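You operate a simulated robot arm through the tools that you are given. There is no shell and no other tool. Be economical: measure what you need, move in short steps, check, and stop when the job is done.

The job below is to be done with a simulated two-armed robot. You get a single attempt, and the scene is never put back.

TASK
Press the round yellow button two times. Close the drawer left of the sink. Take the brown paper bag on the top of the back counter and put it away on the upper shelf under the fryer. Put the yellow paper bag on the top of the steel counter. Any order will do.
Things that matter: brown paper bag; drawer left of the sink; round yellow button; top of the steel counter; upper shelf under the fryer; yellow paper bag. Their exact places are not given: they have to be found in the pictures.

The check looks at the end state, three seconds after you hand in, the way a careful person would. Anything else that was tipped, shoved, dropped, spilled or broken makes it a failure.

THE ROBOT
Two 7-joint arms with fingered hands on one trunk, on a base that drives. Base frame: it is fixed to the floor where the robot stands at the start and does not move with it; the origin is under the middle of the robot, x ahead of it, y to its left, z up; the surface under the hand at the start is at about z = 0.92. Readings come in m, degrees, newtons and seconds.
The left shoulder is at the start at [0.022, 0.215, 1.248], the right one opposite. With the tool pointing down near the work surface each hand reaches from about 0.1 to 0.68 m from the robot's upright axis, wherever it stands, measured 20 degrees to its own side. Places, roughly: brown paper bag [0.5, 1.5, 1]; drawer left of the sink [0.4, 0.1, 0.8]; round yellow button [0.5, 0.2, 1]; top of the steel counter [-1.6, 0.7, 0.8]; upper shelf under the fryer [-1.4, 1.6, 0.5]; yellow paper bag [-1.25, 1.25, 0.5]. Payload 3.6 kg a hand.
The tool frame of a hand sits at the grasp point between the pads (the TCP): z along the fingers, y along the line on which they close. The tips reach 0.022 m beyond it. Largest opening 0.132 m; the body of the gripper starts 0.06 m behind the TCP. The gripper is a hand of 4 fingers: y runs from the thumb to the fingers, the wrist lies at [0, 0, -0.203] in the tool frame.
Orientation is that of the tool frame in the base frame, as a unit quaternion [w, x, y, z]. With the fingers straight down and closing along the base's y, the tool's x points along the base's -x, its y along +y and its z along -z.

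THE INTERFACE
- The arms move only by the tool jog_arm. It takes "left_steps", "right_steps" or both (then of equal length, played together; a hand with none holds still); each is a list of rows, each a list of 6 numbers: the shift along the tool's x, y, z in mm, then the turn, a rotation vector about the tool's x, y, z in degrees. In form: [[dx, dy, dz, ax, ay, az], ...]. A call has 1 to 20 rows; each row shifts and turns the commanded pose from where the row before left it, along the tool's axes as they then stand. Each row takes 0.2 s and may step no farther than 0.05 m and 8.6 degrees from the row before; otherwise, the whole call is refused. Where a pose cannot be reached the arm comes as near as it can. A force on the tool above 40 N (or 10 N above the force at the start of the call, whichever is more), or a blocked arm, ends the call early, and 0.2 s more pass. In this call time passes only in rows, and 0.2 s behind the last. It gives the time, the measured TCP pose, the force on the tool (base axes), the opening and the grip force at its end, in the units of the frame above (readings bear some noise), with the torque about the TCP (base axes, N m) and any sound that the robot's microphone picked up.
- Cameras (640 x 400 px; columns grow to the right, rows downward): "scene" is now at [0.16, 0.0388, 1.1541]; the picture's right is [0.43, -0.91, -0.00], its down [-0.40, -0.19, -0.90] and it looks along [0.81, 0.38, -0.44] (base axes); focal length 214 px, centre (320, 200). "left" rides on the left gripper at [-0.053, -0.053, -0.084] in its tool frame; the picture's right is [0.71, -0.71, 0.00], its down [0.53, 0.53, -0.67] and it looks along [0.47, 0.47, 0.74] (tool axes); focal length 247 px, centre (320, 200). "right" rides on the right gripper at [0.053, -0.053, -0.084] in its tool frame; the picture's right is [0.71, 0.71, 0.00], its down [-0.53, 0.53, -0.67] and it looks along [-0.47, 0.47, 0.74] (tool axes); focal length 247 px, centre (320, 200).
- camera(camera): a new picture of that camera. The clock stands still meanwhile.
- lift_body(by): slides the trunk up (or, below 0, down) by that many m; the arms and the scene camera ride with it, the base frame stays. It gives what a move gives, with no picture.
- steer(legs): drives the robot by 1 to 6 legs, each [ahead, turn to the left] in m and degrees, along the robot's own axes; the way and the turn of a leg run together, so that a leg with both is an arc; at most 1.5 m and 180 degrees a leg. The arms and the cameras ride along, it lands a little off, and it stops where it bumps. It gives what a move gives.
- move_fingers(finger1, finger2, finger3, thumb_bend, hand): sets how far each is bent, from 0 (flat) to 1 (curled in); at 0.3 the hand is open as for a grip, at 0.7 the pads meet at the TCP. One left out holds its place. A second passes; each finger stops where it meets its share of the squeeze, and holds until it gets a number again. It is the only way to open and close the hand. It gives what a move gives, with no picture; readings hold the bend of each and the force on the fingers (four entries, about 0 where the hand has none), thumb and palm.
- aim_head(pan, tilt): turns the head with the scene camera to pan (to the left, within 60 degrees either way) and tilt (down, from -29 to 69), counted from straight ahead of the robot. It gives what a move gives.
- point_at(camera, pixels): for up to 12 pixels [column, row] of the newest picture of that camera ("zoom" is the newest enlarged one), the place [x, y, z] in the base frame of the surface seen there, good to about 0.002 m. The clock stands still meanwhile.
- enlarge(camera, box): a new picture of the part [left, top, right, bottom] of that camera's present view, enlarged. The clock stands still meanwhile.
- hand_in(): hands the job in; it is judged then, once.

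Keep the steps short. Do not move on a guess: measure, check each grasp and each placing, and mend mistakes. In all there are 110 turns and 92 pictures (those below and enlarged ones count). Leave the grippers open and the arms clear of the work at the hand-in unless told otherwise, and finish with a single line.

The tools are called after "Request:" as a command line: name --argument value ..., lists and objects as JSON in quotes. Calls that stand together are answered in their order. jog_arm: Moves the arms, as the interface text tells. Its arguments: {"type":"object","properties":{"left_steps":{"type":"array","items":{"type":"array","items":{"type":"number"}}},"right_steps":{"type":"array","items":{"type":"array","items":{"type":"number"}}}},"required":[]} The other tools are called the same way: lift_body (by) slides the trunk up or down; move_fingers (finger1, finger2, finger3, thumb_bend, hand) moves the fingers one by one; steer (legs) drives the base; aim_head (pan, tilt) turns the head that bears the scene camera; camera (camera) takes a picture; point_at (camera, pixels) gives the place of the surface under pixels of a picture; enlarge (camera, box) takes an enlarged picture of a part of a camera's view; hand_in () hands the job in.

At the start:

```text
t: 0.0
left_tcp_pos: [0.318, 0.2728, 1.3456]
left_ee_rot: [0.0, -0.002, 1.0, 0.0]
left_force: [-0.5, 0.0, -0.6]
left_moment: [0.01, 0.02, -0.01]
left_gripper_width: 0.1319
left_gripper_force: 0.1
left_shape: jaw
left_bend: [0.3, 0.3, 0.3, 0.3]
left_finger forces: [0.0, 0.0, 0.0, 0.1, 0.1, 0.0]
right_tcp_pos: [0.3554, -0.0188, 1.2602]
right_ee_rot: [-0.001, -0.001, 1.0, 0.0]
right_force: [0.4, 0.3, -0.5]
right_moment: [0.04, 0.0, 0.05]
right_gripper_width: 0.1319
right_gripper_force: 0.1
right_shape: jaw
right_bend: [0.3, 0.3, 0.3, 0.3]
right_finger forces: [0.0, 0.0, 0.0, 0.0, 0.0, 0.0]
trunk travel left (down, up): [-0.525, 0.151]
robot x, y, heading: [-0.0011, -0.0019, 0.5]
head pan, tilt: [25.2, 26.3]
```

scene: 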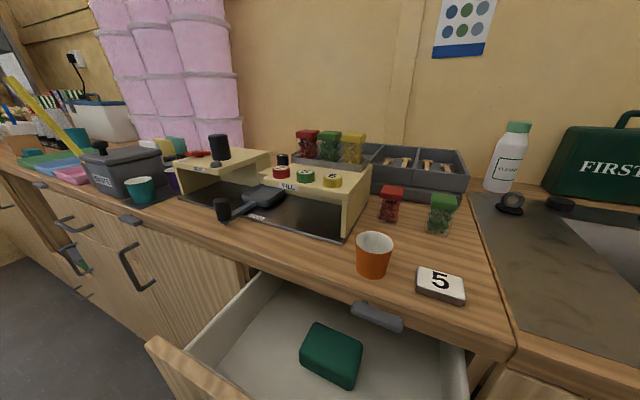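
right: 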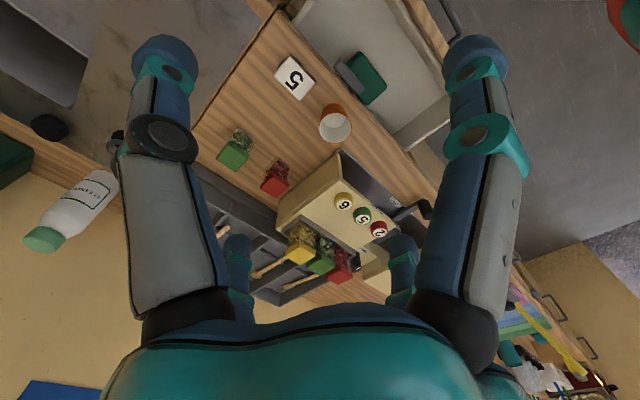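
left: 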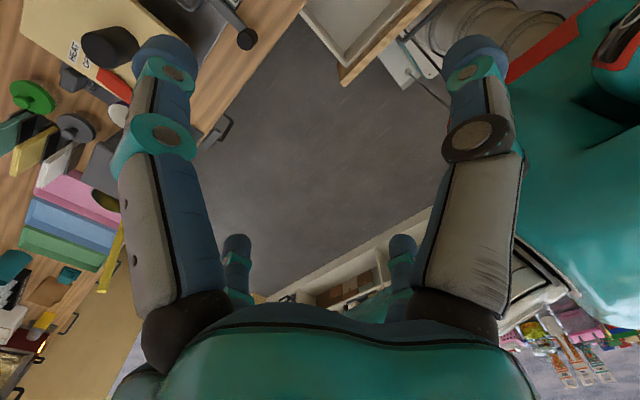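

I see red, green and yellow round caps on the wooden box at about (281,172), (305,176), (332,181), and an open drawer below. I'll enlarge that area first.

Request:
enlarge --camera "scene" --box '[170, 110, 490, 310]'

Request:
point_at --camera "scene" --pixels '[[332, 180], [305, 175], [281, 171], [350, 165], [375, 315], [355, 305], [400, 325], [332, 350], [373, 240], [440, 280], [215, 385], [160, 345]]'

```text
2.00 times, centred on (330, 210) of scene
```

zoom: 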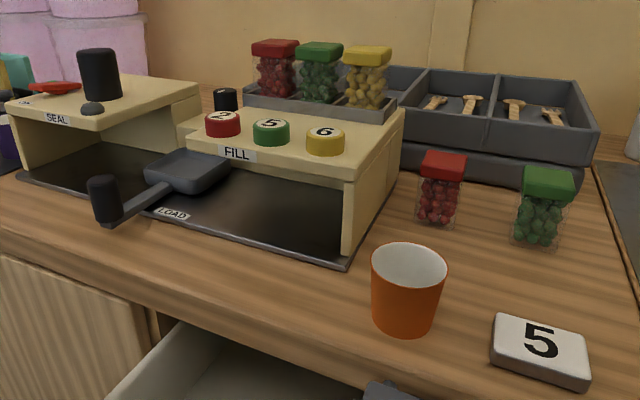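

```text
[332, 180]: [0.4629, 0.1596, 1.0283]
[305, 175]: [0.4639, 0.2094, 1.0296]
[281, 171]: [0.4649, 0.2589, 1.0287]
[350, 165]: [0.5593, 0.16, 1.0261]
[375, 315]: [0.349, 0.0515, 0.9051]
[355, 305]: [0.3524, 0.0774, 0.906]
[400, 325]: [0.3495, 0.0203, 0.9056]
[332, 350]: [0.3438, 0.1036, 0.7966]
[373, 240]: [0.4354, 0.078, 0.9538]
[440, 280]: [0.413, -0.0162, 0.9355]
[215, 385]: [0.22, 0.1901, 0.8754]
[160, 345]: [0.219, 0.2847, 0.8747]
```

The yellow button's top is at (0.463, 0.160, 1.028). I also see a grey thing at the counter edge over the drawer, so I'll tilt the head down to look at it.

Request:
aim_head --pan 10 --tilt 60

Request:
camera --camera "scene"

```text
t: 1.0
left_tcp_pos: [0.3173, 0.2734, 1.3462]
left_ee_rot: [-0.001, -0.002, 1.0, 0.0]
left_force: [0.6, -0.1, -0.3]
left_moment: [-0.01, 0.0, -0.02]
left_gripper_width: 0.132
left_gripper_force: 0.0
left_shape: jaw
left_bend: [0.3, 0.3, 0.3, 0.3]
left_finger forces: [0.0, 0.0, 0.0, 0.1, 0.0, 0.1]
right_tcp_pos: [0.354, -0.0184, 1.2603]
right_ee_rot: [-0.001, -0.001, 1.0, 0.001]
right_force: [0.1, 0.1, -0.5]
right_moment: [0.02, -0.04, 0.0]
right_gripper_width: 0.1318
right_gripper_force: 0.1
right_shape: jaw
right_bend: [0.3, 0.3, 0.3, 0.3]
right_finger forces: [0.1, 0.1, 0.1, 0.0, 0.0, 0.0]
trunk travel left (down, up): [-0.525, 0.151]
robot x, y, heading: [0.0006, 0.0002, 0.3]
head pan, tilt: [10.0, 60.0]
```

```text
87 pictures are left
```

scene: 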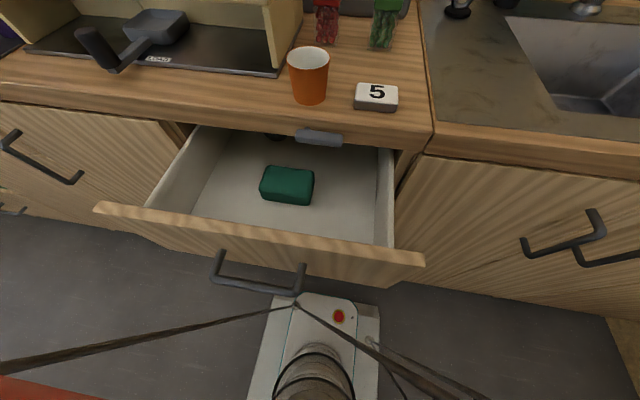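

A grey piece sits at (318,137) under the counter lip, with something dark at (275,137). I'll enlarge it.

Request:
enlarge --camera "scene" --box '[200, 90, 440, 240]'

Request:
point_at --camera "scene" --pixels '[[318, 137], [300, 133], [338, 140], [275, 137], [318, 128], [250, 240], [400, 256], [105, 208], [260, 285], [300, 280], [287, 180], [350, 130]]'

```text
2.67 times, centred on (320, 165) of scene
```

zoom: 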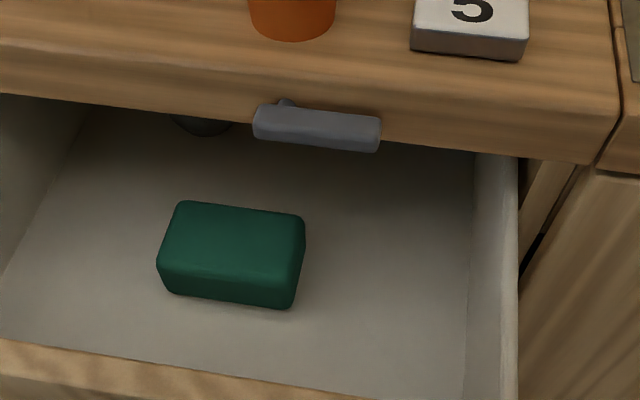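

```text
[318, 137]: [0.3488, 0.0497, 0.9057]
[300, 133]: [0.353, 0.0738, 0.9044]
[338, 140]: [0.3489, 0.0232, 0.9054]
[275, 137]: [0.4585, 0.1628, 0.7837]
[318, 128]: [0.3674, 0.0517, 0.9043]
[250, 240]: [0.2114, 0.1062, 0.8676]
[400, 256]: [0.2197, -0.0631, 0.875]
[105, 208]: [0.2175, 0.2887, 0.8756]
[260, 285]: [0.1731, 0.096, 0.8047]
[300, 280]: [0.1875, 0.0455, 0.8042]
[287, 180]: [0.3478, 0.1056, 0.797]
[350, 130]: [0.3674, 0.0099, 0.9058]
```

The grey bar is fixed under the counter lip, at z≈0.905, above the drawer front's top (0.875). I'll press the button first. I'm closing the left hand to make a narrow tip, with finger2 and the thumb at 0.7 and the others curled, then checking its shape.

Request:
move_fingers --hand "left" --finger1 1.0 --finger2 0.7 --finger3 1.0 --thumb_bend 0.7

Request:
camera --camera "left"

```text
t: 2.0
left_tcp_pos: [0.3167, 0.2733, 1.3464]
left_ee_rot: [0.0, -0.001, 1.0, 0.0]
left_force: [1.2, -0.1, 0.4]
left_moment: [-0.01, 0.01, -0.02]
left_gripper_width: 0.0
left_gripper_force: 0.0
left_shape: fingers
left_bend: [0.76, 0.68, 0.76, 0.69]
left_finger forces: [0.0, 0.1, 0.0, 0.0, 0.0, 0.1]
right_tcp_pos: [0.3549, -0.0192, 1.2598]
right_ee_rot: [0.0, -0.001, 1.0, 0.001]
right_force: [0.1, -0.8, 0.6]
right_moment: [0.03, 0.0, 0.01]
right_gripper_width: 0.132
right_gripper_force: 0.0
right_shape: jaw
right_bend: [0.3, 0.3, 0.3, 0.3]
right_finger forces: [0.0, 0.0, 0.0, 0.0, 0.1, 0.0]
trunk travel left (down, up): [-0.525, 0.151]
robot x, y, heading: [0.0031, -0.0022, 0.3]
head pan, tilt: [10.0, 60.0]
```

```text
85 pictures are left
```

left: 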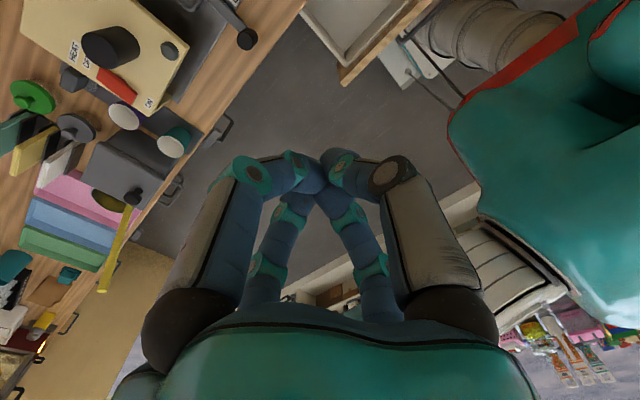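

The four tips bunch up near the TCP, which makes a compact point. I'm bringing the left hand above the button to about (0.463, 0.160, 1.11), and the right hand moves 0.1 m outward.

Request:
jog_arm --left_steps '[[-36, -28, 0, 0, 0, 0], [-36, -28, 0, 0, 0, 0], [-37, -28, 0, 0, 0, 0], [-37, -28, 0, 0, 0, 0], [0, 0, 45, 0, 0, 0], [0, 0, 45, 0, 0, 0], [0, 0, 45, 0, 0, 0], [0, 0, 45, 0, 0, 0], [0, 0, 40, 0, 0, 0], [0, 0, 16, 0, 0, 0]]' --right_steps '[[0, -40, 0, 0, 0, 0], [0, -40, 0, 0, 0, 0], [0, -40, 0, 0, 0, 0], [0, 0, 0, 0, 0, 0], [0, 0, 0, 0, 0, 0], [0, 0, 0, 0, 0, 0], [0, 0, 0, 0, 0, 0], [0, 0, 0, 0, 0, 0], [0, 0, 0, 0, 0, 0], [0, 0, 0, 0, 0, 0]]'

Request:
aim_head --pan 22 --tilt 25

Request:
camera --camera "scene"

Request:
camera --camera "left"

```text
t: 4.2
left_tcp_pos: [0.4647, 0.1624, 1.1096]
left_ee_rot: [-0.001, -0.001, 1.0, 0.001]
left_force: [-0.6, 0.0, 0.5]
left_moment: [0.0, 0.01, -0.02]
left_gripper_width: 0.0001
left_gripper_force: 0.2
left_shape: fingers
left_bend: [0.76, 0.68, 0.76, 0.69]
left_finger forces: [0.0, 0.0, 0.0, 0.0, 0.0, 0.0]
right_tcp_pos: [0.3542, -0.1385, 1.2592]
right_ee_rot: [-0.001, -0.001, 1.0, 0.0]
right_force: [-0.3, 0.3, -0.1]
right_moment: [-0.01, -0.01, -0.02]
right_gripper_width: 0.1318
right_gripper_force: 0.0
right_shape: jaw
right_bend: [0.3, 0.3, 0.3, 0.3]
right_finger forces: [0.0, 0.1, 0.1, 0.0, 0.1, 0.0]
trunk travel left (down, up): [-0.525, 0.151]
robot x, y, heading: [0.0034, -0.003, 0.1]
head pan, tilt: [10.0, 60.0]
```

```text
t: 5.2
left_tcp_pos: [0.4657, 0.163, 1.1087]
left_ee_rot: [0.0, -0.002, 1.0, -0.001]
left_force: [0.5, -0.2, 0.4]
left_moment: [0.02, 0.03, -0.03]
left_gripper_width: 0.0
left_gripper_force: 0.1
left_shape: fingers
left_bend: [0.76, 0.68, 0.76, 0.69]
left_finger forces: [0.0, 0.1, 0.0, 0.0, 0.0, 0.1]
right_tcp_pos: [0.3532, -0.1391, 1.2604]
right_ee_rot: [-0.002, -0.001, 1.0, 0.0]
right_force: [-0.5, 0.4, 0.2]
right_moment: [0.0, 0.01, 0.02]
right_gripper_width: 0.1321
right_gripper_force: 0.1
right_shape: jaw
right_bend: [0.3, 0.3, 0.3, 0.3]
right_finger forces: [0.1, 0.0, 0.0, 0.1, 0.0, 0.1]
trunk travel left (down, up): [-0.525, 0.151]
robot x, y, heading: [-0.0013, 0.0008, -0.0]
head pan, tilt: [22.0, 25.0]
```

```text
84 pictures are left
```

scene: 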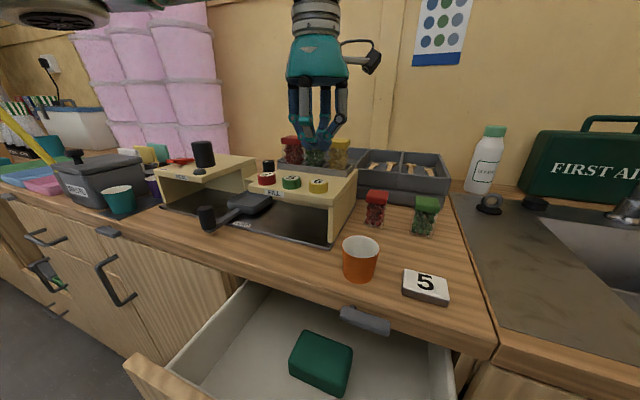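

```text
83 pictures are left
```

left: 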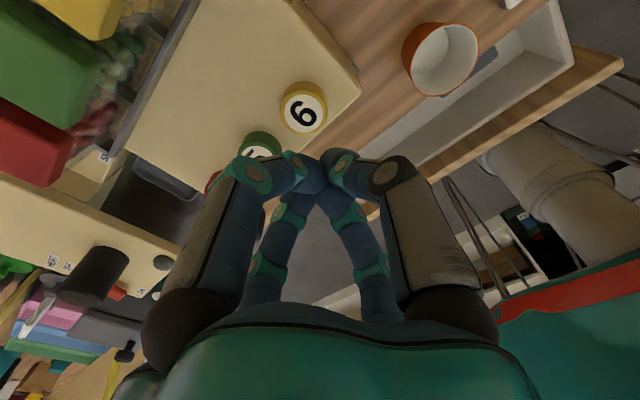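

I'm checking the button at (304,107) in the left picture and the fingertips at (315,160).

Request:
point_at --camera "left" --pixels '[[304, 107], [290, 112], [318, 112], [304, 90], [255, 145], [312, 158], [330, 155], [280, 165], [395, 170], [200, 100]]'

Request:
enlarge --camera "left" --box '[200, 60, 440, 210]'

```text
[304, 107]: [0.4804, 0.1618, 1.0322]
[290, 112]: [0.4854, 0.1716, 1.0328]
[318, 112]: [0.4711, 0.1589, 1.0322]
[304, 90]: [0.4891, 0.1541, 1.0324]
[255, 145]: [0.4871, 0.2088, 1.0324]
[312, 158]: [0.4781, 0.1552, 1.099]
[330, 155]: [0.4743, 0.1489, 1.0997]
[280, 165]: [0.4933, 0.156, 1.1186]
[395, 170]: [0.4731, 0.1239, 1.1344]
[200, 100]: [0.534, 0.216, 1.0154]
```

```text
2.67 times, centred on (320, 135) of left
```

zoom: 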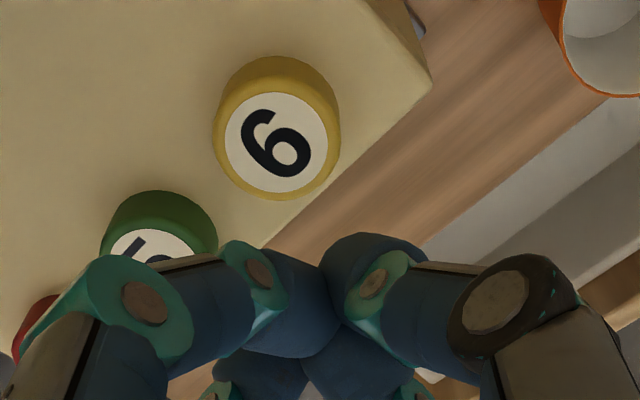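

The button face is at z=1.032 with its centre at about (0.477, 0.163), and the fingertips are at about z 1.09. I'm shifting 12 mm ahead and descending to just above the button.

Request:
jog_arm --left_steps '[[-12, 0, 0, 0, 0, 0], [0, 0, 20, 0, 0, 0], [0, 0, 15, 0, 0, 0], [0, 0, 10, 0, 0, 0], [0, 0, 0, 0, 0, 0]]'

Request:
enlarge --camera "scene" --box '[240, 110, 400, 210]'

Request:
enlarge --camera "left" --box '[200, 60, 440, 210]'

```text
t: 6.4
left_tcp_pos: [0.4761, 0.1624, 1.0646]
left_ee_rot: [0.0, -0.002, 1.0, 0.0]
left_force: [0.3, -0.2, 0.7]
left_moment: [-0.01, -0.01, -0.01]
left_gripper_width: 0.0002
left_gripper_force: 0.1
left_shape: fingers
left_bend: [0.76, 0.68, 0.76, 0.69]
left_finger forces: [0.1, 0.0, 0.0, 0.0, 0.0, 0.0]
right_tcp_pos: [0.3538, -0.1387, 1.261]
right_ee_rot: [-0.001, -0.001, 1.0, 0.0]
right_force: [-1.0, 1.3, 0.5]
right_moment: [-0.02, -0.02, 0.0]
right_gripper_width: 0.1319
right_gripper_force: 0.1
right_shape: jaw
right_bend: [0.3, 0.3, 0.3, 0.3]
right_finger forces: [0.1, 0.0, 0.1, 0.0, 0.0, 0.0]
trunk travel left (down, up): [-0.525, 0.151]
robot x, y, heading: [-0.0004, 0.001, -0.1]
head pan, tilt: [22.0, 25.0]
```

```text
4.00 times, centred on (320, 160) of scene
```

zoom: 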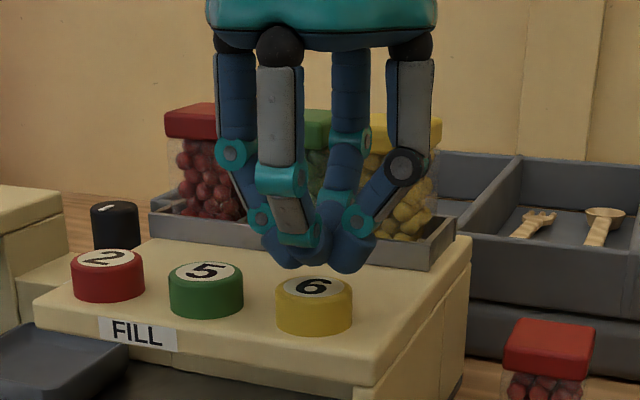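

```text
2.67 times, centred on (320, 135) of left
```

zoom: 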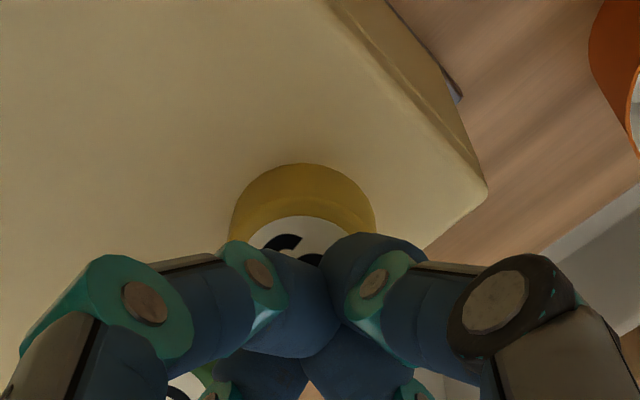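

The tips are right over the button, roughly 12 mm above it. I'm going down in 3 mm rows and watching force and sound.

Request:
jog_arm --left_steps '[[0, 0, 4, 0, 0, 0], [0, 0, 4, 0, 0, 0], [0, 0, 3, 0, 0, 0], [0, 0, 3, 0, 0, 0]]'

```text
t: 7.4
left_tcp_pos: [0.4761, 0.1622, 1.0524]
left_ee_rot: [0.0, -0.001, 1.0, -0.001]
left_force: [-0.9, -0.6, 3.2]
left_moment: [0.03, 0.03, 0.0]
left_gripper_width: 0.0
left_gripper_force: 2.3
left_shape: fingers
left_bend: [0.76, 0.68, 0.76, 0.69]
left_finger forces: [0.0, 5.3, 0.0, 0.1, 0.0, 0.0]
right_tcp_pos: [0.3541, -0.1385, 1.2609]
right_ee_rot: [0.0, -0.001, 1.0, 0.0]
right_force: [0.0, -0.3, -1.2]
right_moment: [0.01, 0.0, 0.0]
right_gripper_width: 0.1318
right_gripper_force: 0.1
right_shape: jaw
right_bend: [0.3, 0.3, 0.3, 0.3]
right_finger forces: [0.0, 0.1, 0.1, 0.0, 0.0, 0.0]
trunk travel left (down, up): [-0.525, 0.151]
robot x, y, heading: [0.0031, -0.0007, -0.0]
head pan, tilt: [22.0, 25.0]
```

Light contact (3.2 N). I'm pressing further in 2 mm rows.

Request:
jog_arm --left_steps '[[0, 0, 2, 0, 0, 0], [0, 0, 2, 0, 0, 0]]'

```text
t: 8.0
left_tcp_pos: [0.4765, 0.1609, 1.0476]
left_ee_rot: [0.0, -0.001, 1.0, -0.001]
left_force: [0.6, 0.2, 5.8]
left_moment: [0.02, -0.04, 0.01]
left_gripper_width: 0.0002
left_gripper_force: 4.1
left_shape: fingers
left_bend: [0.76, 0.68, 0.76, 0.69]
left_finger forces: [0.1, 8.2, 0.1, 0.0, 0.0, 0.0]
right_tcp_pos: [0.3544, -0.1375, 1.2617]
right_ee_rot: [0.0, -0.001, 1.0, 0.0]
right_force: [0.2, -0.4, 0.6]
right_moment: [0.0, 0.02, -0.02]
right_gripper_width: 0.1319
right_gripper_force: 0.1
right_shape: jaw
right_bend: [0.3, 0.3, 0.3, 0.3]
right_finger forces: [0.1, 0.0, 0.0, 0.0, 0.0, 0.1]
trunk travel left (down, up): [-0.525, 0.151]
robot x, y, heading: [0.0023, -0.0003, 0.0]
head pan, tilt: [22.0, 25.0]
heard: click
```

One click. I'm lifting 20 mm so the button comes back up.

Request:
jog_arm --left_steps '[[0, 0, -10, 0, 0, 0], [0, 0, -10, 0, 0, 0], [0, 0, 0, 0, 0, 0], [0, 0, 0, 0, 0, 0]]'

Request:
enlarge --camera "scene" --box '[240, 110, 400, 210]'

```text
t: 9.0
left_tcp_pos: [0.4764, 0.1613, 1.0673]
left_ee_rot: [0.0, -0.001, 1.0, 0.0]
left_force: [-0.3, 0.0, 0.4]
left_moment: [0.02, 0.01, -0.01]
left_gripper_width: 0.0001
left_gripper_force: 0.0
left_shape: fingers
left_bend: [0.76, 0.68, 0.76, 0.69]
left_finger forces: [0.0, 0.0, 0.0, 0.1, 0.0, 0.0]
right_tcp_pos: [0.3533, -0.1391, 1.2603]
right_ee_rot: [-0.001, -0.001, 1.0, 0.0]
right_force: [0.3, -0.2, -0.2]
right_moment: [-0.02, -0.02, 0.01]
right_gripper_width: 0.1319
right_gripper_force: 0.0
right_shape: jaw
right_bend: [0.3, 0.3, 0.3, 0.3]
right_finger forces: [0.0, 0.0, 0.1, 0.0, 0.0, 0.0]
trunk travel left (down, up): [-0.525, 0.151]
robot x, y, heading: [0.0005, -0.0024, 0.0]
head pan, tilt: [22.0, 25.0]
```

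```text
4.00 times, centred on (320, 160) of scene
```

zoom: 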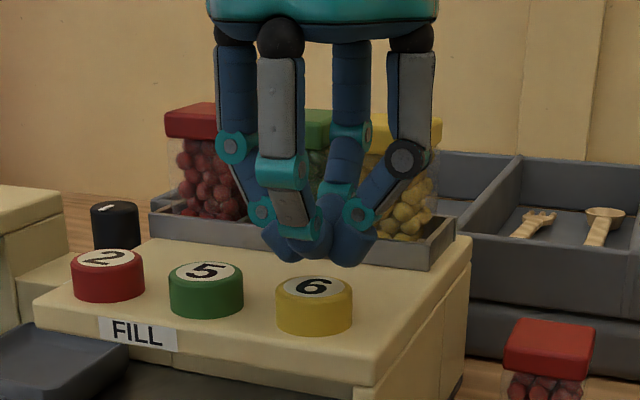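

Released. Now the second press, to the same depth.

Request:
jog_arm --left_steps '[[0, 0, 7, 0, 0, 0], [0, 0, 7, 0, 0, 0], [0, 0, 3, 0, 0, 0], [0, 0, 3, 0, 0, 0]]'

```text
t: 10.0
left_tcp_pos: [0.4759, 0.1615, 1.0474]
left_ee_rot: [0.001, -0.002, 1.0, -0.001]
left_force: [0.8, 2.1, 7.7]
left_moment: [0.07, 0.02, 0.0]
left_gripper_width: 0.0
left_gripper_force: 4.2
left_shape: fingers
left_bend: [0.76, 0.68, 0.76, 0.69]
left_finger forces: [0.1, 8.7, 0.0, 0.1, 0.0, 0.0]
right_tcp_pos: [0.3541, -0.1385, 1.2611]
right_ee_rot: [0.0, -0.002, 1.0, 0.0]
right_force: [0.0, 0.0, 0.5]
right_moment: [0.02, 0.01, -0.02]
right_gripper_width: 0.132
right_gripper_force: 0.0
right_shape: jaw
right_bend: [0.3, 0.3, 0.3, 0.3]
right_finger forces: [0.1, 0.0, 0.0, 0.0, 0.0, 0.0]
trunk travel left (down, up): [-0.525, 0.151]
robot x, y, heading: [0.0036, 0.0002, -0.2]
head pan, tilt: [22.0, 25.0]
heard: click
```

That's the second click, so the button is done. I'm raising the left hand well clear and pulling it back.

Request:
jog_arm --left_steps '[[0, 0, -40, 0, 0, 0], [0, 0, -45, 0, 0, 0], [0, 0, -45, 0, 0, 0], [0, 0, -45, 0, 0, 0], [0, 0, -45, 0, 0, 0], [45, 0, 0, 0, 0, 0], [45, 0, 0, 0, 0, 0], [45, 0, 0, 0, 0, 0]]'

Request:
steer --legs '[[-0.3, 0]]'

Request:
aim_head --pan 8 --tilt 45

Request:
camera --camera "scene"

```text
t: 11.8
left_tcp_pos: [0.34, 0.1637, 1.2656]
left_ee_rot: [0.0, -0.003, 1.0, -0.001]
left_force: [-0.2, 1.2, 0.1]
left_moment: [0.01, -0.03, 0.01]
left_gripper_width: 0.0001
left_gripper_force: 0.1
left_shape: fingers
left_bend: [0.76, 0.68, 0.76, 0.69]
left_finger forces: [0.0, 0.0, 0.0, 0.0, 0.1, 0.1]
right_tcp_pos: [0.3537, -0.1385, 1.2595]
right_ee_rot: [0.0, -0.001, 1.0, 0.001]
right_force: [0.6, 0.1, 1.0]
right_moment: [0.02, 0.0, -0.02]
right_gripper_width: 0.1321
right_gripper_force: 0.1
right_shape: jaw
right_bend: [0.3, 0.3, 0.3, 0.3]
right_finger forces: [0.0, 0.0, 0.0, 0.0, 0.0, 0.0]
trunk travel left (down, up): [-0.525, 0.151]
robot x, y, heading: [-0.0001, 0.0007, -0.1]
head pan, tilt: [22.0, 25.0]
```

```text
t: 13.9
left_tcp_pos: [0.0338, 0.1643, 1.2668]
left_ee_rot: [-0.001, -0.002, 1.0, 0.0]
left_force: [0.1, -0.5, 0.2]
left_moment: [0.0, 0.03, 0.01]
left_gripper_width: 0.0
left_gripper_force: 0.0
left_shape: fingers
left_bend: [0.76, 0.68, 0.76, 0.69]
left_finger forces: [0.1, 0.0, 0.0, 0.1, 0.1, 0.0]
right_tcp_pos: [0.0458, -0.1385, 1.2599]
right_ee_rot: [0.0, -0.001, 1.0, -0.001]
right_force: [0.1, 0.6, 0.1]
right_moment: [-0.02, -0.02, 0.04]
right_gripper_width: 0.1318
right_gripper_force: 0.1
right_shape: jaw
right_bend: [0.3, 0.3, 0.3, 0.3]
right_finger forces: [0.0, 0.1, 0.0, 0.1, 0.0, 0.0]
trunk travel left (down, up): [-0.525, 0.151]
robot x, y, heading: [-0.3074, 0.0002, -0.1]
head pan, tilt: [22.0, 25.0]
```

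```text
t: 14.7
left_tcp_pos: [0.0336, 0.1629, 1.2666]
left_ee_rot: [0.0, -0.001, 1.0, -0.002]
left_force: [0.0, -0.3, 0.2]
left_moment: [0.01, -0.01, -0.02]
left_gripper_width: 0.0002
left_gripper_force: 0.0
left_shape: fingers
left_bend: [0.76, 0.68, 0.76, 0.69]
left_finger forces: [0.0, 0.0, 0.0, 0.0, 0.0, 0.1]
right_tcp_pos: [0.047, -0.138, 1.2596]
right_ee_rot: [-0.001, -0.001, 1.0, 0.0]
right_force: [0.3, 0.0, 0.5]
right_moment: [-0.02, -0.04, 0.0]
right_gripper_width: 0.132
right_gripper_force: 0.1
right_shape: jaw
right_bend: [0.3, 0.3, 0.3, 0.3]
right_finger forces: [0.0, 0.0, 0.0, 0.0, 0.0, 0.1]
trunk travel left (down, up): [-0.525, 0.151]
robot x, y, heading: [-0.307, -0.0034, 0.0]
head pan, tilt: [8.0, 45.0]
```

```text
78 pictures are left
```

scene: 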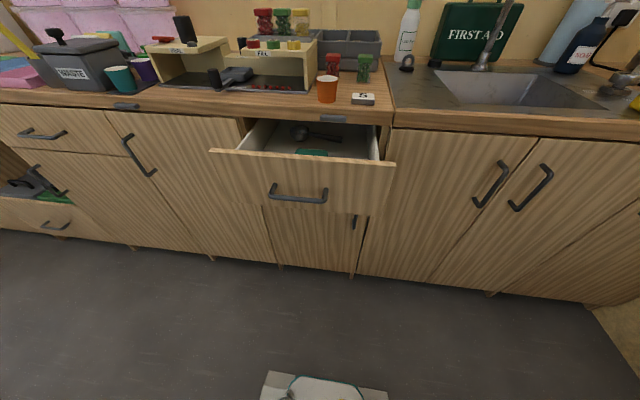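

I see something reddish on the tray at about (285,86). I'll enlarge that area and measure the handle.

Request:
enlarge --camera "scene" --box '[200, 20, 440, 170]'

Request:
point_at --camera "scene" --pixels '[[272, 192], [300, 198], [325, 194], [300, 170], [220, 152], [388, 165], [280, 210], [332, 118], [115, 107], [300, 220]]'

```text
2.67 times, centred on (320, 95) of scene
```

zoom: 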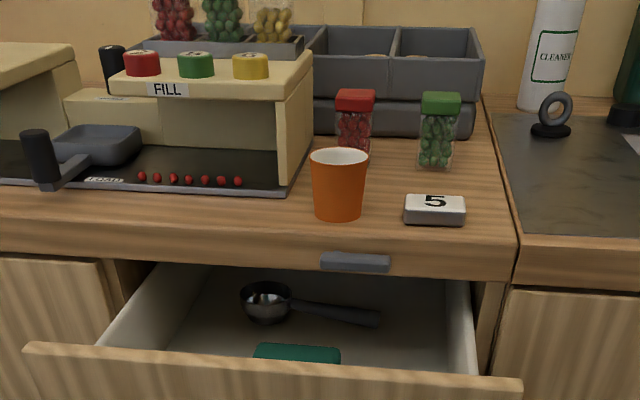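

```text
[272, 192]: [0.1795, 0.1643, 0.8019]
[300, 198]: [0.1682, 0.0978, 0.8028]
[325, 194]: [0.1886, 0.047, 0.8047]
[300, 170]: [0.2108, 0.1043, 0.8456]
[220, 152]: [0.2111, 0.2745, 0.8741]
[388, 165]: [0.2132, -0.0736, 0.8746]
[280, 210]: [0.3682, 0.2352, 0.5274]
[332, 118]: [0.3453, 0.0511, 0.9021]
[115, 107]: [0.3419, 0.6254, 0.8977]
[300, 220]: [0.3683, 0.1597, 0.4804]
```

The handle bar is at x 0.168, y 0.047–0.164, z 0.803, and the drawer face (x 0.211) should end near x≈0.368. I'm lowering the trunk 0.15 and bringing the left closed fingers in front of the handle.

Request:
lift_body --by -0.15

Request:
jog_arm --left_steps '[[-36, -29, 0, 0, 0, 0], [-36, -29, 0, 0, 0, 0], [0, 0, 50, 0, 0, 0], [0, 0, 50, 0, 0, 0], [0, 0, 50, 0, 0, 0], [0, 0, 50, 0, 0, 0], [0, 0, 50, 0, 0, 0], [0, 0, 48, 0, 0, 0], [0, 0, 0, 0, 0, 0]]'

Request:
camera --camera "scene"

```text
t: 16.4
left_tcp_pos: [0.0331, 0.1636, 1.1163]
left_ee_rot: [0.001, -0.001, 1.0, 0.0]
left_force: [0.5, 0.9, 0.4]
left_moment: [0.0, 0.02, 0.0]
left_gripper_width: 0.0
left_gripper_force: 0.1
left_shape: fingers
left_bend: [0.76, 0.68, 0.76, 0.69]
left_finger forces: [0.0, 0.1, 0.0, 0.0, 0.1, 0.1]
right_tcp_pos: [0.0479, -0.1379, 1.1108]
right_ee_rot: [0.0, -0.001, 1.0, 0.0]
right_force: [-0.2, 0.2, 0.4]
right_moment: [0.02, -0.01, -0.02]
right_gripper_width: 0.132
right_gripper_force: 0.2
right_shape: jaw
right_bend: [0.3, 0.3, 0.3, 0.3]
right_finger forces: [0.0, 0.0, 0.1, 0.1, 0.0, 0.0]
trunk travel left (down, up): [-0.375, 0.301]
robot x, y, heading: [-0.3097, -0.0023, 0.1]
head pan, tilt: [8.0, 45.0]
```

```text
t: 18.4
left_tcp_pos: [0.105, 0.1055, 0.8169]
left_ee_rot: [0.0, -0.002, 1.0, -0.001]
left_force: [-0.2, 0.2, 0.0]
left_moment: [0.0, -0.01, 0.01]
left_gripper_width: 0.0001
left_gripper_force: 0.0
left_shape: fingers
left_bend: [0.76, 0.68, 0.76, 0.69]
left_finger forces: [0.0, 0.1, 0.1, 0.1, 0.0, 0.1]
right_tcp_pos: [0.0475, -0.1375, 1.112]
right_ee_rot: [-0.001, -0.001, 1.0, 0.0]
right_force: [-0.4, 0.0, 0.3]
right_moment: [0.05, 0.01, -0.01]
right_gripper_width: 0.1319
right_gripper_force: 0.0
right_shape: jaw
right_bend: [0.3, 0.3, 0.3, 0.3]
right_finger forces: [0.1, 0.0, 0.0, 0.1, 0.1, 0.1]
trunk travel left (down, up): [-0.375, 0.301]
robot x, y, heading: [-0.3068, 0.0017, 0.2]
head pan, tilt: [8.0, 45.0]
```

```text
76 pictures are left
```

scene: 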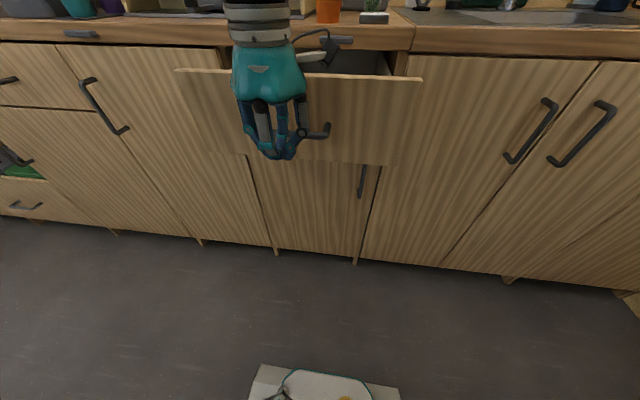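

The hand's camera sticks out toward the grey bar at the counter edge and would hit it as the drawer closes. I'm tilting the hand 40° so the fingertips point forward and the camera stays behind.

Request:
jog_arm --left_steps '[[0, 0, 0, 0, -8, 0], [0, 0, 0, 0, -8, 0], [0, 0, 0, 0, -8, 0], [0, 0, 0, 0, -8, 0], [0, 0, 0, 0, -8, 0], [0, 0, 0, 0, 0, 0]]'

Request:
enlarge --camera "scene" --box '[160, 30, 400, 180]'

Request:
camera --camera "left"

```text
t: 19.9
left_tcp_pos: [0.1064, 0.1064, 0.8179]
left_ee_rot: [0.342, -0.003, 0.94, 0.0]
left_force: [-0.4, -0.2, -0.1]
left_moment: [0.0, 0.02, 0.02]
left_gripper_width: 0.0
left_gripper_force: 0.1
left_shape: fingers
left_bend: [0.76, 0.68, 0.76, 0.69]
left_finger forces: [0.0, 0.0, 0.1, 0.1, 0.0, 0.0]
right_tcp_pos: [0.0477, -0.1379, 1.1111]
right_ee_rot: [-0.001, -0.001, 1.0, 0.0]
right_force: [0.4, -0.1, 0.0]
right_moment: [0.01, -0.03, -0.02]
right_gripper_width: 0.1318
right_gripper_force: 0.0
right_shape: jaw
right_bend: [0.3, 0.3, 0.3, 0.3]
right_finger forces: [0.0, 0.1, 0.1, 0.0, 0.0, 0.0]
trunk travel left (down, up): [-0.375, 0.301]
robot x, y, heading: [-0.3068, -0.0001, 0.0]
head pan, tilt: [8.0, 45.0]
```

```text
2.67 times, centred on (280, 105) of scene
```

zoom: 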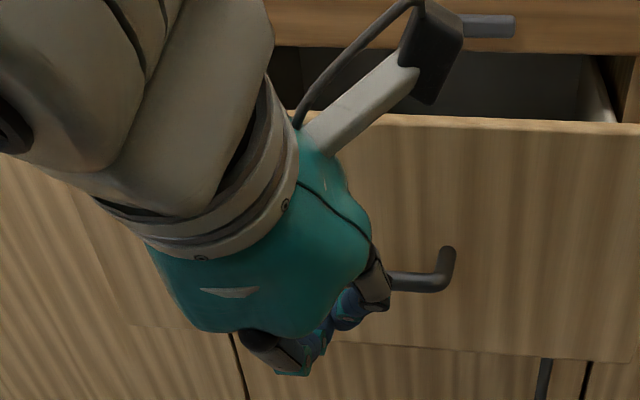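

```text
74 pictures are left
```

left: 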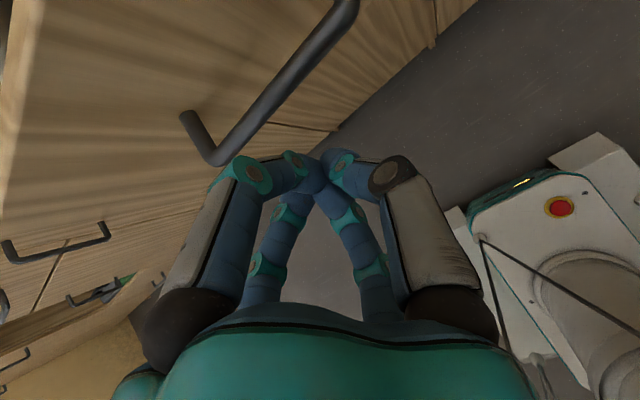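

The pose is good. I'm pushing forward horizontally in rows of 20 mm.

Request:
jog_arm --left_steps '[[-15.3, 0, 12.9, 0, 0, 0], [-15.3, 0, 12.9, 0, 0, 0], [-15.3, 0, 12.9, 0, 0, 0], [-15.3, 0, 12.9, 0, 0, 0], [-15.3, 0, 12.9, 0, 0, 0]]'

Request:
camera --camera "scene"

```text
t: 21.1
left_tcp_pos: [0.2071, 0.106, 0.8184]
left_ee_rot: [0.342, -0.002, 0.94, 0.001]
left_force: [-0.4, -0.1, 2.5]
left_moment: [0.02, -0.01, -0.01]
left_gripper_width: 0.0
left_gripper_force: 2.2
left_shape: fingers
left_bend: [0.76, 0.68, 0.76, 0.69]
left_finger forces: [0.1, 4.7, 0.0, 0.0, 0.0, 0.1]
right_tcp_pos: [0.0489, -0.1394, 1.111]
right_ee_rot: [-0.001, 0.0, 1.0, 0.0]
right_force: [0.8, -0.2, -0.6]
right_moment: [0.02, 0.03, -0.01]
right_gripper_width: 0.1314
right_gripper_force: 0.0
right_shape: jaw
right_bend: [0.3, 0.3, 0.3, 0.3]
right_finger forces: [0.0, 0.0, 0.0, 0.0, 0.0, 0.1]
trunk travel left (down, up): [-0.375, 0.301]
robot x, y, heading: [-0.307, 0.0007, 0.1]
head pan, tilt: [8.0, 45.0]
```

```text
73 pictures are left
```

scene: 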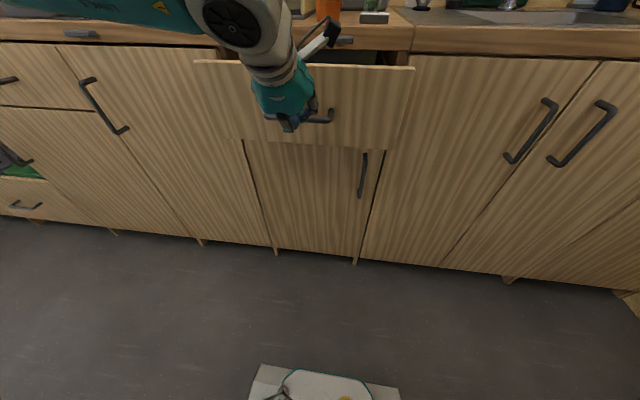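

The drawer moves with it at low force. I'm continuing, with smaller rows at the end.

Request:
jog_arm --left_steps '[[-15.3, 0, 12.9, 0, 0, 0], [-15.3, 0, 12.9, 0, 0, 0], [-15.3, 0, 12.9, 0, 0, 0], [-7.7, 0, 6.4, 0, 0, 0]]'

Request:
camera --camera "scene"

Request:
point_at --camera "scene" --pixels '[[230, 100], [350, 95], [380, 100], [440, 110], [180, 100]]'

```text
t: 22.1
left_tcp_pos: [0.2769, 0.1047, 0.8193]
left_ee_rot: [0.342, -0.001, 0.94, 0.0]
left_force: [-2.1, -0.1, 1.5]
left_moment: [0.04, -0.02, 0.03]
left_gripper_width: 0.0
left_gripper_force: 2.8
left_shape: fingers
left_bend: [0.76, 0.68, 0.76, 0.69]
left_finger forces: [0.0, 4.5, 0.1, 0.0, 0.0, 0.0]
right_tcp_pos: [0.0466, -0.1387, 1.1102]
right_ee_rot: [-0.001, -0.001, 1.0, 0.0]
right_force: [0.1, -0.2, 0.2]
right_moment: [0.0, -0.03, 0.03]
right_gripper_width: 0.132
right_gripper_force: 0.1
right_shape: jaw
right_bend: [0.3, 0.3, 0.3, 0.3]
right_finger forces: [0.0, 0.0, 0.0, 0.1, 0.1, 0.0]
trunk travel left (down, up): [-0.375, 0.301]
robot x, y, heading: [-0.3071, 0.0027, -0.0]
head pan, tilt: [8.0, 45.0]
```

```text
72 pictures are left
```

scene: 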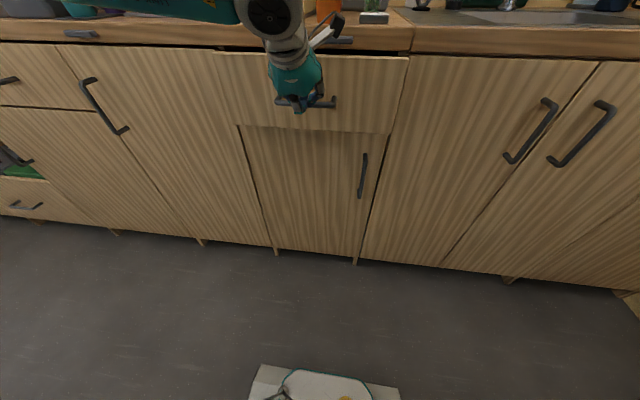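

```text
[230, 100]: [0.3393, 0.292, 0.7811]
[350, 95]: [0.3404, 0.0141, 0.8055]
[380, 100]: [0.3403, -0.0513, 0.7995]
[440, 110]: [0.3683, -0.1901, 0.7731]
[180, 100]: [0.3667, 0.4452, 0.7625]
```

The face is at 0.340 and its neighbours are at 0.368, so 28 mm remain. I'm pushing on in 10 mm rows and then 5 mm rows.

Request:
jog_arm --left_steps '[[-7.7, 0, 6.4, 0, 0, 0], [-7.7, 0, 6.4, 0, 0, 0], [-3.8, 0, 3.2, 0, 0, 0], [-3.8, 0, 3.2, 0, 0, 0], [-1.5, 0, 1.3, 0, 0, 0]]'

Request:
camera --camera "scene"

Request:
point_at --camera "scene" --pixels '[[230, 100], [350, 95], [380, 100], [440, 110], [180, 100], [350, 58]]'

```text
t: 23.2
left_tcp_pos: [0.3063, 0.1051, 0.8199]
left_ee_rot: [0.343, -0.002, 0.939, -0.001]
left_force: [-13.0, 1.0, 8.4]
left_moment: [0.03, 0.05, 0.05]
left_gripper_width: 0.0
left_gripper_force: 12.5
left_shape: fingers
left_bend: [0.76, 0.68, 0.76, 0.7]
left_finger forces: [0.0, 12.1, 0.0, 0.0, 12.1, 0.0]
right_tcp_pos: [0.0459, -0.1379, 1.1107]
right_ee_rot: [0.001, 0.0, 1.0, 0.0]
right_force: [-0.3, 0.2, 0.6]
right_moment: [0.02, 0.01, 0.01]
right_gripper_width: 0.1321
right_gripper_force: 0.0
right_shape: jaw
right_bend: [0.3, 0.3, 0.3, 0.3]
right_finger forces: [0.0, 0.0, 0.0, 0.1, 0.0, 0.1]
trunk travel left (down, up): [-0.375, 0.301]
robot x, y, heading: [-0.3107, -0.0042, 0.1]
head pan, tilt: [8.0, 45.0]
```

```text
71 pictures are left
```

scene: 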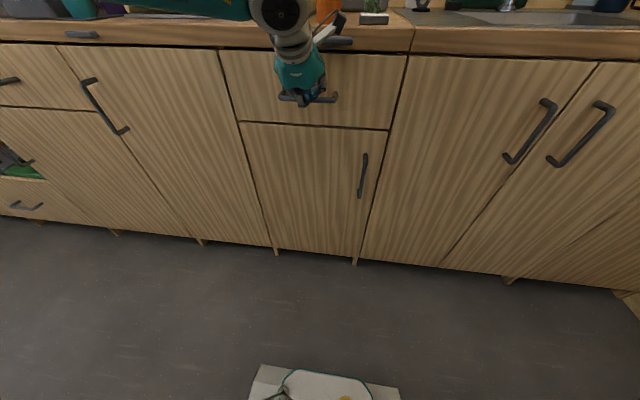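

```text
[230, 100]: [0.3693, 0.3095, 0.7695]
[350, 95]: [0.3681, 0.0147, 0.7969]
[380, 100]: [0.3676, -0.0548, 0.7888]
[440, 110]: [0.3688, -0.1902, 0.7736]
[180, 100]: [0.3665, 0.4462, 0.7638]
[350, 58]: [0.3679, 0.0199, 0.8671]
```

The drawer is flush at 0.368. I'm backing the hand off gently and will then check that the drawer stays put.

Request:
jog_arm --left_steps '[[3.8, 0, -3.2, 0, 0, 0], [7.7, 0, -6.4, 0, 0, 0], [7.7, 0, -6.4, 0, 0, 0], [15.3, 0, -12.9, 0, 0, 0], [30.6, 0, -25.7, 0, 0, 0], [30.6, 0, -25.7, 0, 0, 0], [30.6, 0, -25.7, 0, 0, 0], [30.6, 0, -25.7, 0, 0, 0]]'

Request:
camera --camera "scene"

Request:
point_at --camera "scene" --pixels '[[350, 95], [380, 100], [440, 110]]'

```text
t: 25.1
left_tcp_pos: [0.1051, 0.1071, 0.8162]
left_ee_rot: [0.342, -0.003, 0.94, 0.001]
left_force: [0.2, -0.4, -0.9]
left_moment: [-0.01, -0.02, -0.02]
left_gripper_width: 0.0
left_gripper_force: 0.0
left_shape: fingers
left_bend: [0.76, 0.68, 0.76, 0.69]
left_finger forces: [0.1, 0.0, 0.0, 0.0, 0.1, 0.1]
right_tcp_pos: [0.0466, -0.1389, 1.1113]
right_ee_rot: [0.0, -0.001, 1.0, 0.0]
right_force: [-0.7, -0.4, -0.2]
right_moment: [0.03, 0.04, 0.05]
right_gripper_width: 0.1319
right_gripper_force: 0.0
right_shape: jaw
right_bend: [0.3, 0.3, 0.3, 0.3]
right_finger forces: [0.0, 0.0, 0.0, 0.0, 0.0, 0.0]
trunk travel left (down, up): [-0.375, 0.301]
robot x, y, heading: [-0.3073, -0.0, -0.0]
head pan, tilt: [8.0, 45.0]
```

```text
70 pictures are left
```

scene: 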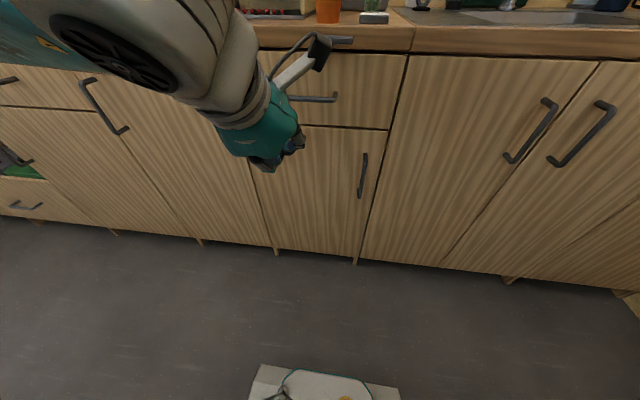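

```text
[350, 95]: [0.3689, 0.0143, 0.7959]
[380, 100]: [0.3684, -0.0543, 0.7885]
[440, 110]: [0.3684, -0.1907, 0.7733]
```

The drawer stays shut. I'm raising the left arm, straightening the hand and opening it, then looking left with the head.

Request:
jog_arm --left_steps '[[-28.9, 0, -34.4, 0, 0, 0], [-28.9, 0, -34.4, 0, 0, 0], [-28.9, 0, -34.4, 0, 0, 0], [-28.9, 0, -34.4, 0, 0, 0], [-28.9, 0, -34.4, 0, 0, 0], [-28.9, 0, -34.4, 0, 0, 0], [0, 0, 0, 0, 8, 0], [0, 0, 0, 0, 8, 0], [0, 0, 0, 0, 8, 0], [0, 0, 0, 0, 8, 0], [0, 0, 0, 0, 8, 0], [35, 0, 0, 0, 0, 0], [35, 30, 0, 0, 0, 0]]'

Request:
move_fingers --hand "left" --finger1 0.3 --finger2 0.3 --finger3 0.3 --thumb_bend 0.3

Request:
lift_body --by 0.15

Request:
aim_head --pan 60 --tilt 20

Request:
camera --camera "scene"

```text
t: 27.9
left_tcp_pos: [0.0309, 0.1373, 1.0875]
left_ee_rot: [0.0, -0.003, 1.0, 0.0]
left_force: [-0.3, -0.3, -0.1]
left_moment: [-0.02, -0.04, 0.01]
left_gripper_width: 0.0
left_gripper_force: 0.1
left_shape: fingers
left_bend: [0.76, 0.68, 0.76, 0.69]
left_finger forces: [0.0, 0.0, 0.1, 0.1, 0.1, 0.1]
right_tcp_pos: [0.0475, -0.1372, 1.1103]
right_ee_rot: [0.0, -0.002, 1.0, 0.0]
right_force: [0.3, 0.6, -0.4]
right_moment: [-0.01, 0.0, -0.02]
right_gripper_width: 0.132
right_gripper_force: 0.0
right_shape: jaw
right_bend: [0.3, 0.3, 0.3, 0.3]
right_finger forces: [0.0, 0.1, 0.1, 0.0, 0.1, 0.1]
trunk travel left (down, up): [-0.375, 0.301]
robot x, y, heading: [-0.3055, -0.0024, 0.2]
head pan, tilt: [8.0, 45.0]
```

```text
t: 28.9
left_tcp_pos: [0.0319, 0.1352, 1.0878]
left_ee_rot: [-0.001, -0.001, 1.0, 0.0]
left_force: [-1.1, 0.4, -0.2]
left_moment: [0.0, 0.01, -0.05]
left_gripper_width: 0.0874
left_gripper_force: 0.0
left_shape: fingers
left_bend: [0.3, 0.3, 0.3, 0.3]
left_finger forces: [0.0, 0.0, 0.0, 0.0, 0.0, 0.1]
right_tcp_pos: [0.0474, -0.1388, 1.1105]
right_ee_rot: [-0.001, 0.0, 1.0, 0.0]
right_force: [0.2, -0.5, -0.1]
right_moment: [-0.02, 0.01, 0.01]
right_gripper_width: 0.1319
right_gripper_force: 0.0
right_shape: jaw
right_bend: [0.3, 0.3, 0.3, 0.3]
right_finger forces: [0.0, 0.0, 0.1, 0.0, 0.0, 0.0]
trunk travel left (down, up): [-0.375, 0.301]
robot x, y, heading: [-0.3075, 0.002, 0.1]
head pan, tilt: [8.0, 45.0]
```

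```text
t: 30.6
left_tcp_pos: [0.0326, 0.135, 1.2383]
left_ee_rot: [-0.001, -0.002, 1.0, 0.0]
left_force: [-0.1, -1.1, 0.2]
left_moment: [0.02, 0.01, 0.0]
left_gripper_width: 0.0875
left_gripper_force: 0.0
left_shape: fingers
left_bend: [0.3, 0.3, 0.3, 0.3]
left_finger forces: [0.0, 0.0, 0.0, 0.1, 0.1, 0.0]
right_tcp_pos: [0.0475, -0.139, 1.2599]
right_ee_rot: [0.0, -0.002, 1.0, 0.0]
right_force: [0.0, -0.1, 0.1]
right_moment: [-0.01, -0.01, 0.0]
right_gripper_width: 0.1321
right_gripper_force: 0.0
right_shape: jaw
right_bend: [0.3, 0.3, 0.3, 0.3]
right_finger forces: [0.1, 0.0, 0.0, 0.1, 0.0, 0.0]
trunk travel left (down, up): [-0.525, 0.151]
robot x, y, heading: [-0.3063, 0.0019, 0.1]
head pan, tilt: [8.0, 45.0]
```

```text
t: 31.8
left_tcp_pos: [0.0331, 0.1361, 1.2374]
left_ee_rot: [0.0, -0.002, 1.0, 0.0]
left_force: [0.4, -0.4, 0.7]
left_moment: [-0.01, 0.04, -0.01]
left_gripper_width: 0.0874
left_gripper_force: 0.0
left_shape: fingers
left_bend: [0.3, 0.3, 0.3, 0.3]
left_finger forces: [0.1, 0.0, 0.1, 0.0, 0.1, 0.0]
right_tcp_pos: [0.0479, -0.137, 1.2603]
right_ee_rot: [-0.002, -0.001, 1.0, 0.0]
right_force: [0.2, 0.6, 0.7]
right_moment: [-0.03, -0.03, 0.02]
right_gripper_width: 0.1319
right_gripper_force: 0.1
right_shape: jaw
right_bend: [0.3, 0.3, 0.3, 0.3]
right_finger forces: [0.0, 0.1, 0.0, 0.0, 0.1, 0.0]
trunk travel left (down, up): [-0.525, 0.151]
robot x, y, heading: [-0.3082, 0.0016, -0.2]
head pan, tilt: [60.0, 20.0]
```

```text
69 pictures are left
```

scene: 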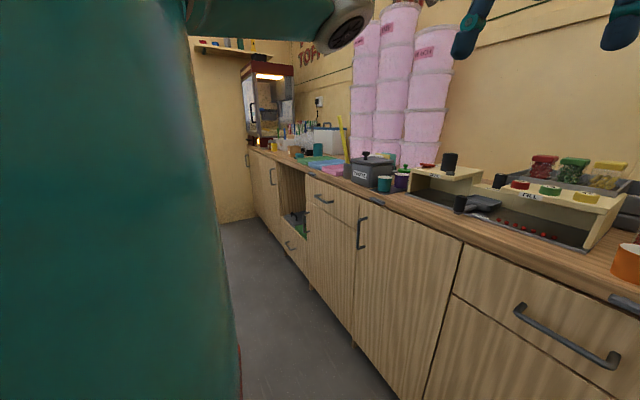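

The back counter runs along +y on the right. I'm turning the robot 90° left to look down the aisle.

Request:
steer --legs '[[0, 90]]'

Request:
aim_head --pan -15 --tilt 25

Request:
camera --camera "scene"

Request:
aim_head --pan 45 --tilt 30

Request:
camera --camera "scene"

```text
t: 35.2
left_tcp_pos: [-0.3311, 0.371, 1.2362]
left_ee_rot: [0.0, -0.589, 0.808, -0.002]
left_force: [-1.0, -0.5, -0.3]
left_moment: [-0.03, -0.06, 0.01]
left_gripper_width: 0.0877
left_gripper_force: 0.0
left_shape: fingers
left_bend: [0.3, 0.3, 0.3, 0.3]
left_finger forces: [0.0, 0.0, 0.0, 0.0, 0.0, 0.0]
right_tcp_pos: [-0.0656, 0.3003, 1.2613]
right_ee_rot: [0.001, -0.589, 0.808, -0.003]
right_force: [-0.5, 1.2, 0.5]
right_moment: [-0.05, -0.04, 0.0]
right_gripper_width: 0.1321
right_gripper_force: 0.1
right_shape: jaw
right_bend: [0.3, 0.3, 0.3, 0.3]
right_finger forces: [0.0, 0.1, 0.0, 0.0, 0.0, 0.0]
trunk travel left (down, up): [-0.525, 0.151]
robot x, y, heading: [-0.2487, -0.0148, 74.2]
head pan, tilt: [60.0, 20.0]
stopped in leg 1: the robot was blocked; the commanded pose is now the measured one
```

```text
t: 36.6
left_tcp_pos: [-0.3259, 0.3695, 1.2388]
left_ee_rot: [-0.001, -0.589, 0.808, 0.0]
left_force: [-0.5, -0.7, 0.0]
left_moment: [0.01, -0.01, -0.01]
left_gripper_width: 0.0878
left_gripper_force: 0.0
left_shape: fingers
left_bend: [0.3, 0.3, 0.3, 0.3]
left_finger forces: [0.0, 0.0, 0.0, 0.0, 0.1, 0.1]
right_tcp_pos: [-0.0627, 0.2985, 1.2615]
right_ee_rot: [0.0, -0.588, 0.809, -0.001]
right_force: [0.9, 0.0, -0.3]
right_moment: [-0.01, 0.0, -0.01]
right_gripper_width: 0.1319
right_gripper_force: 0.1
right_shape: jaw
right_bend: [0.3, 0.3, 0.3, 0.3]
right_finger forces: [0.0, 0.0, 0.1, 0.0, 0.1, 0.0]
trunk travel left (down, up): [-0.525, 0.151]
robot x, y, heading: [-0.2551, -0.015, 74.2]
head pan, tilt: [-15.0, 25.0]
```

```text
68 pictures are left
```

scene: 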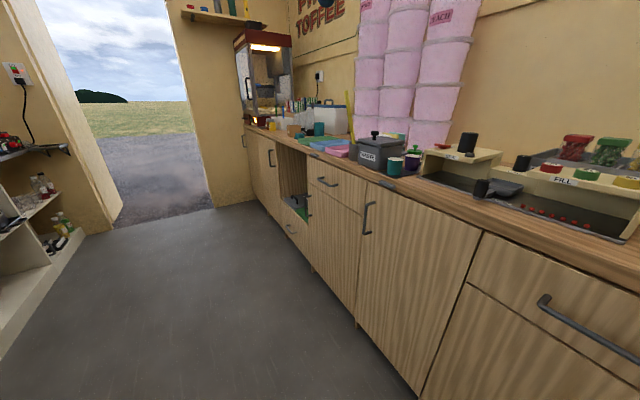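

```text
t: 37.9
left_tcp_pos: [-0.3262, 0.3692, 1.2379]
left_ee_rot: [0.0, -0.589, 0.808, -0.001]
left_force: [-0.2, 0.7, 0.5]
left_moment: [0.04, -0.01, -0.01]
left_gripper_width: 0.0876
left_gripper_force: 0.1
left_shape: fingers
left_bend: [0.3, 0.3, 0.3, 0.3]
left_finger forces: [0.1, 0.1, 0.0, 0.1, 0.0, 0.0]
right_tcp_pos: [-0.0609, 0.2986, 1.2611]
right_ee_rot: [0.0, -0.588, 0.809, 0.0]
right_force: [0.7, -0.4, -0.3]
right_moment: [-0.03, 0.01, 0.03]
right_gripper_width: 0.1322
right_gripper_force: 0.1
right_shape: jaw
right_bend: [0.3, 0.3, 0.3, 0.3]
right_finger forces: [0.0, 0.0, 0.0, 0.0, 0.1, 0.0]
trunk travel left (down, up): [-0.525, 0.151]
robot x, y, heading: [-0.2518, -0.0153, 74.4]
head pan, tilt: [45.0, 30.0]
```

```text
67 pictures are left
```

scene: 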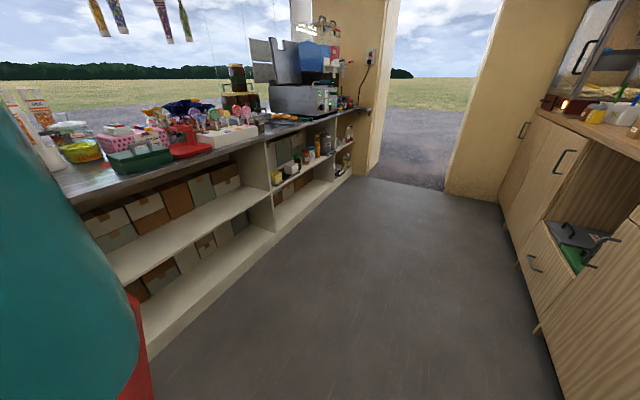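

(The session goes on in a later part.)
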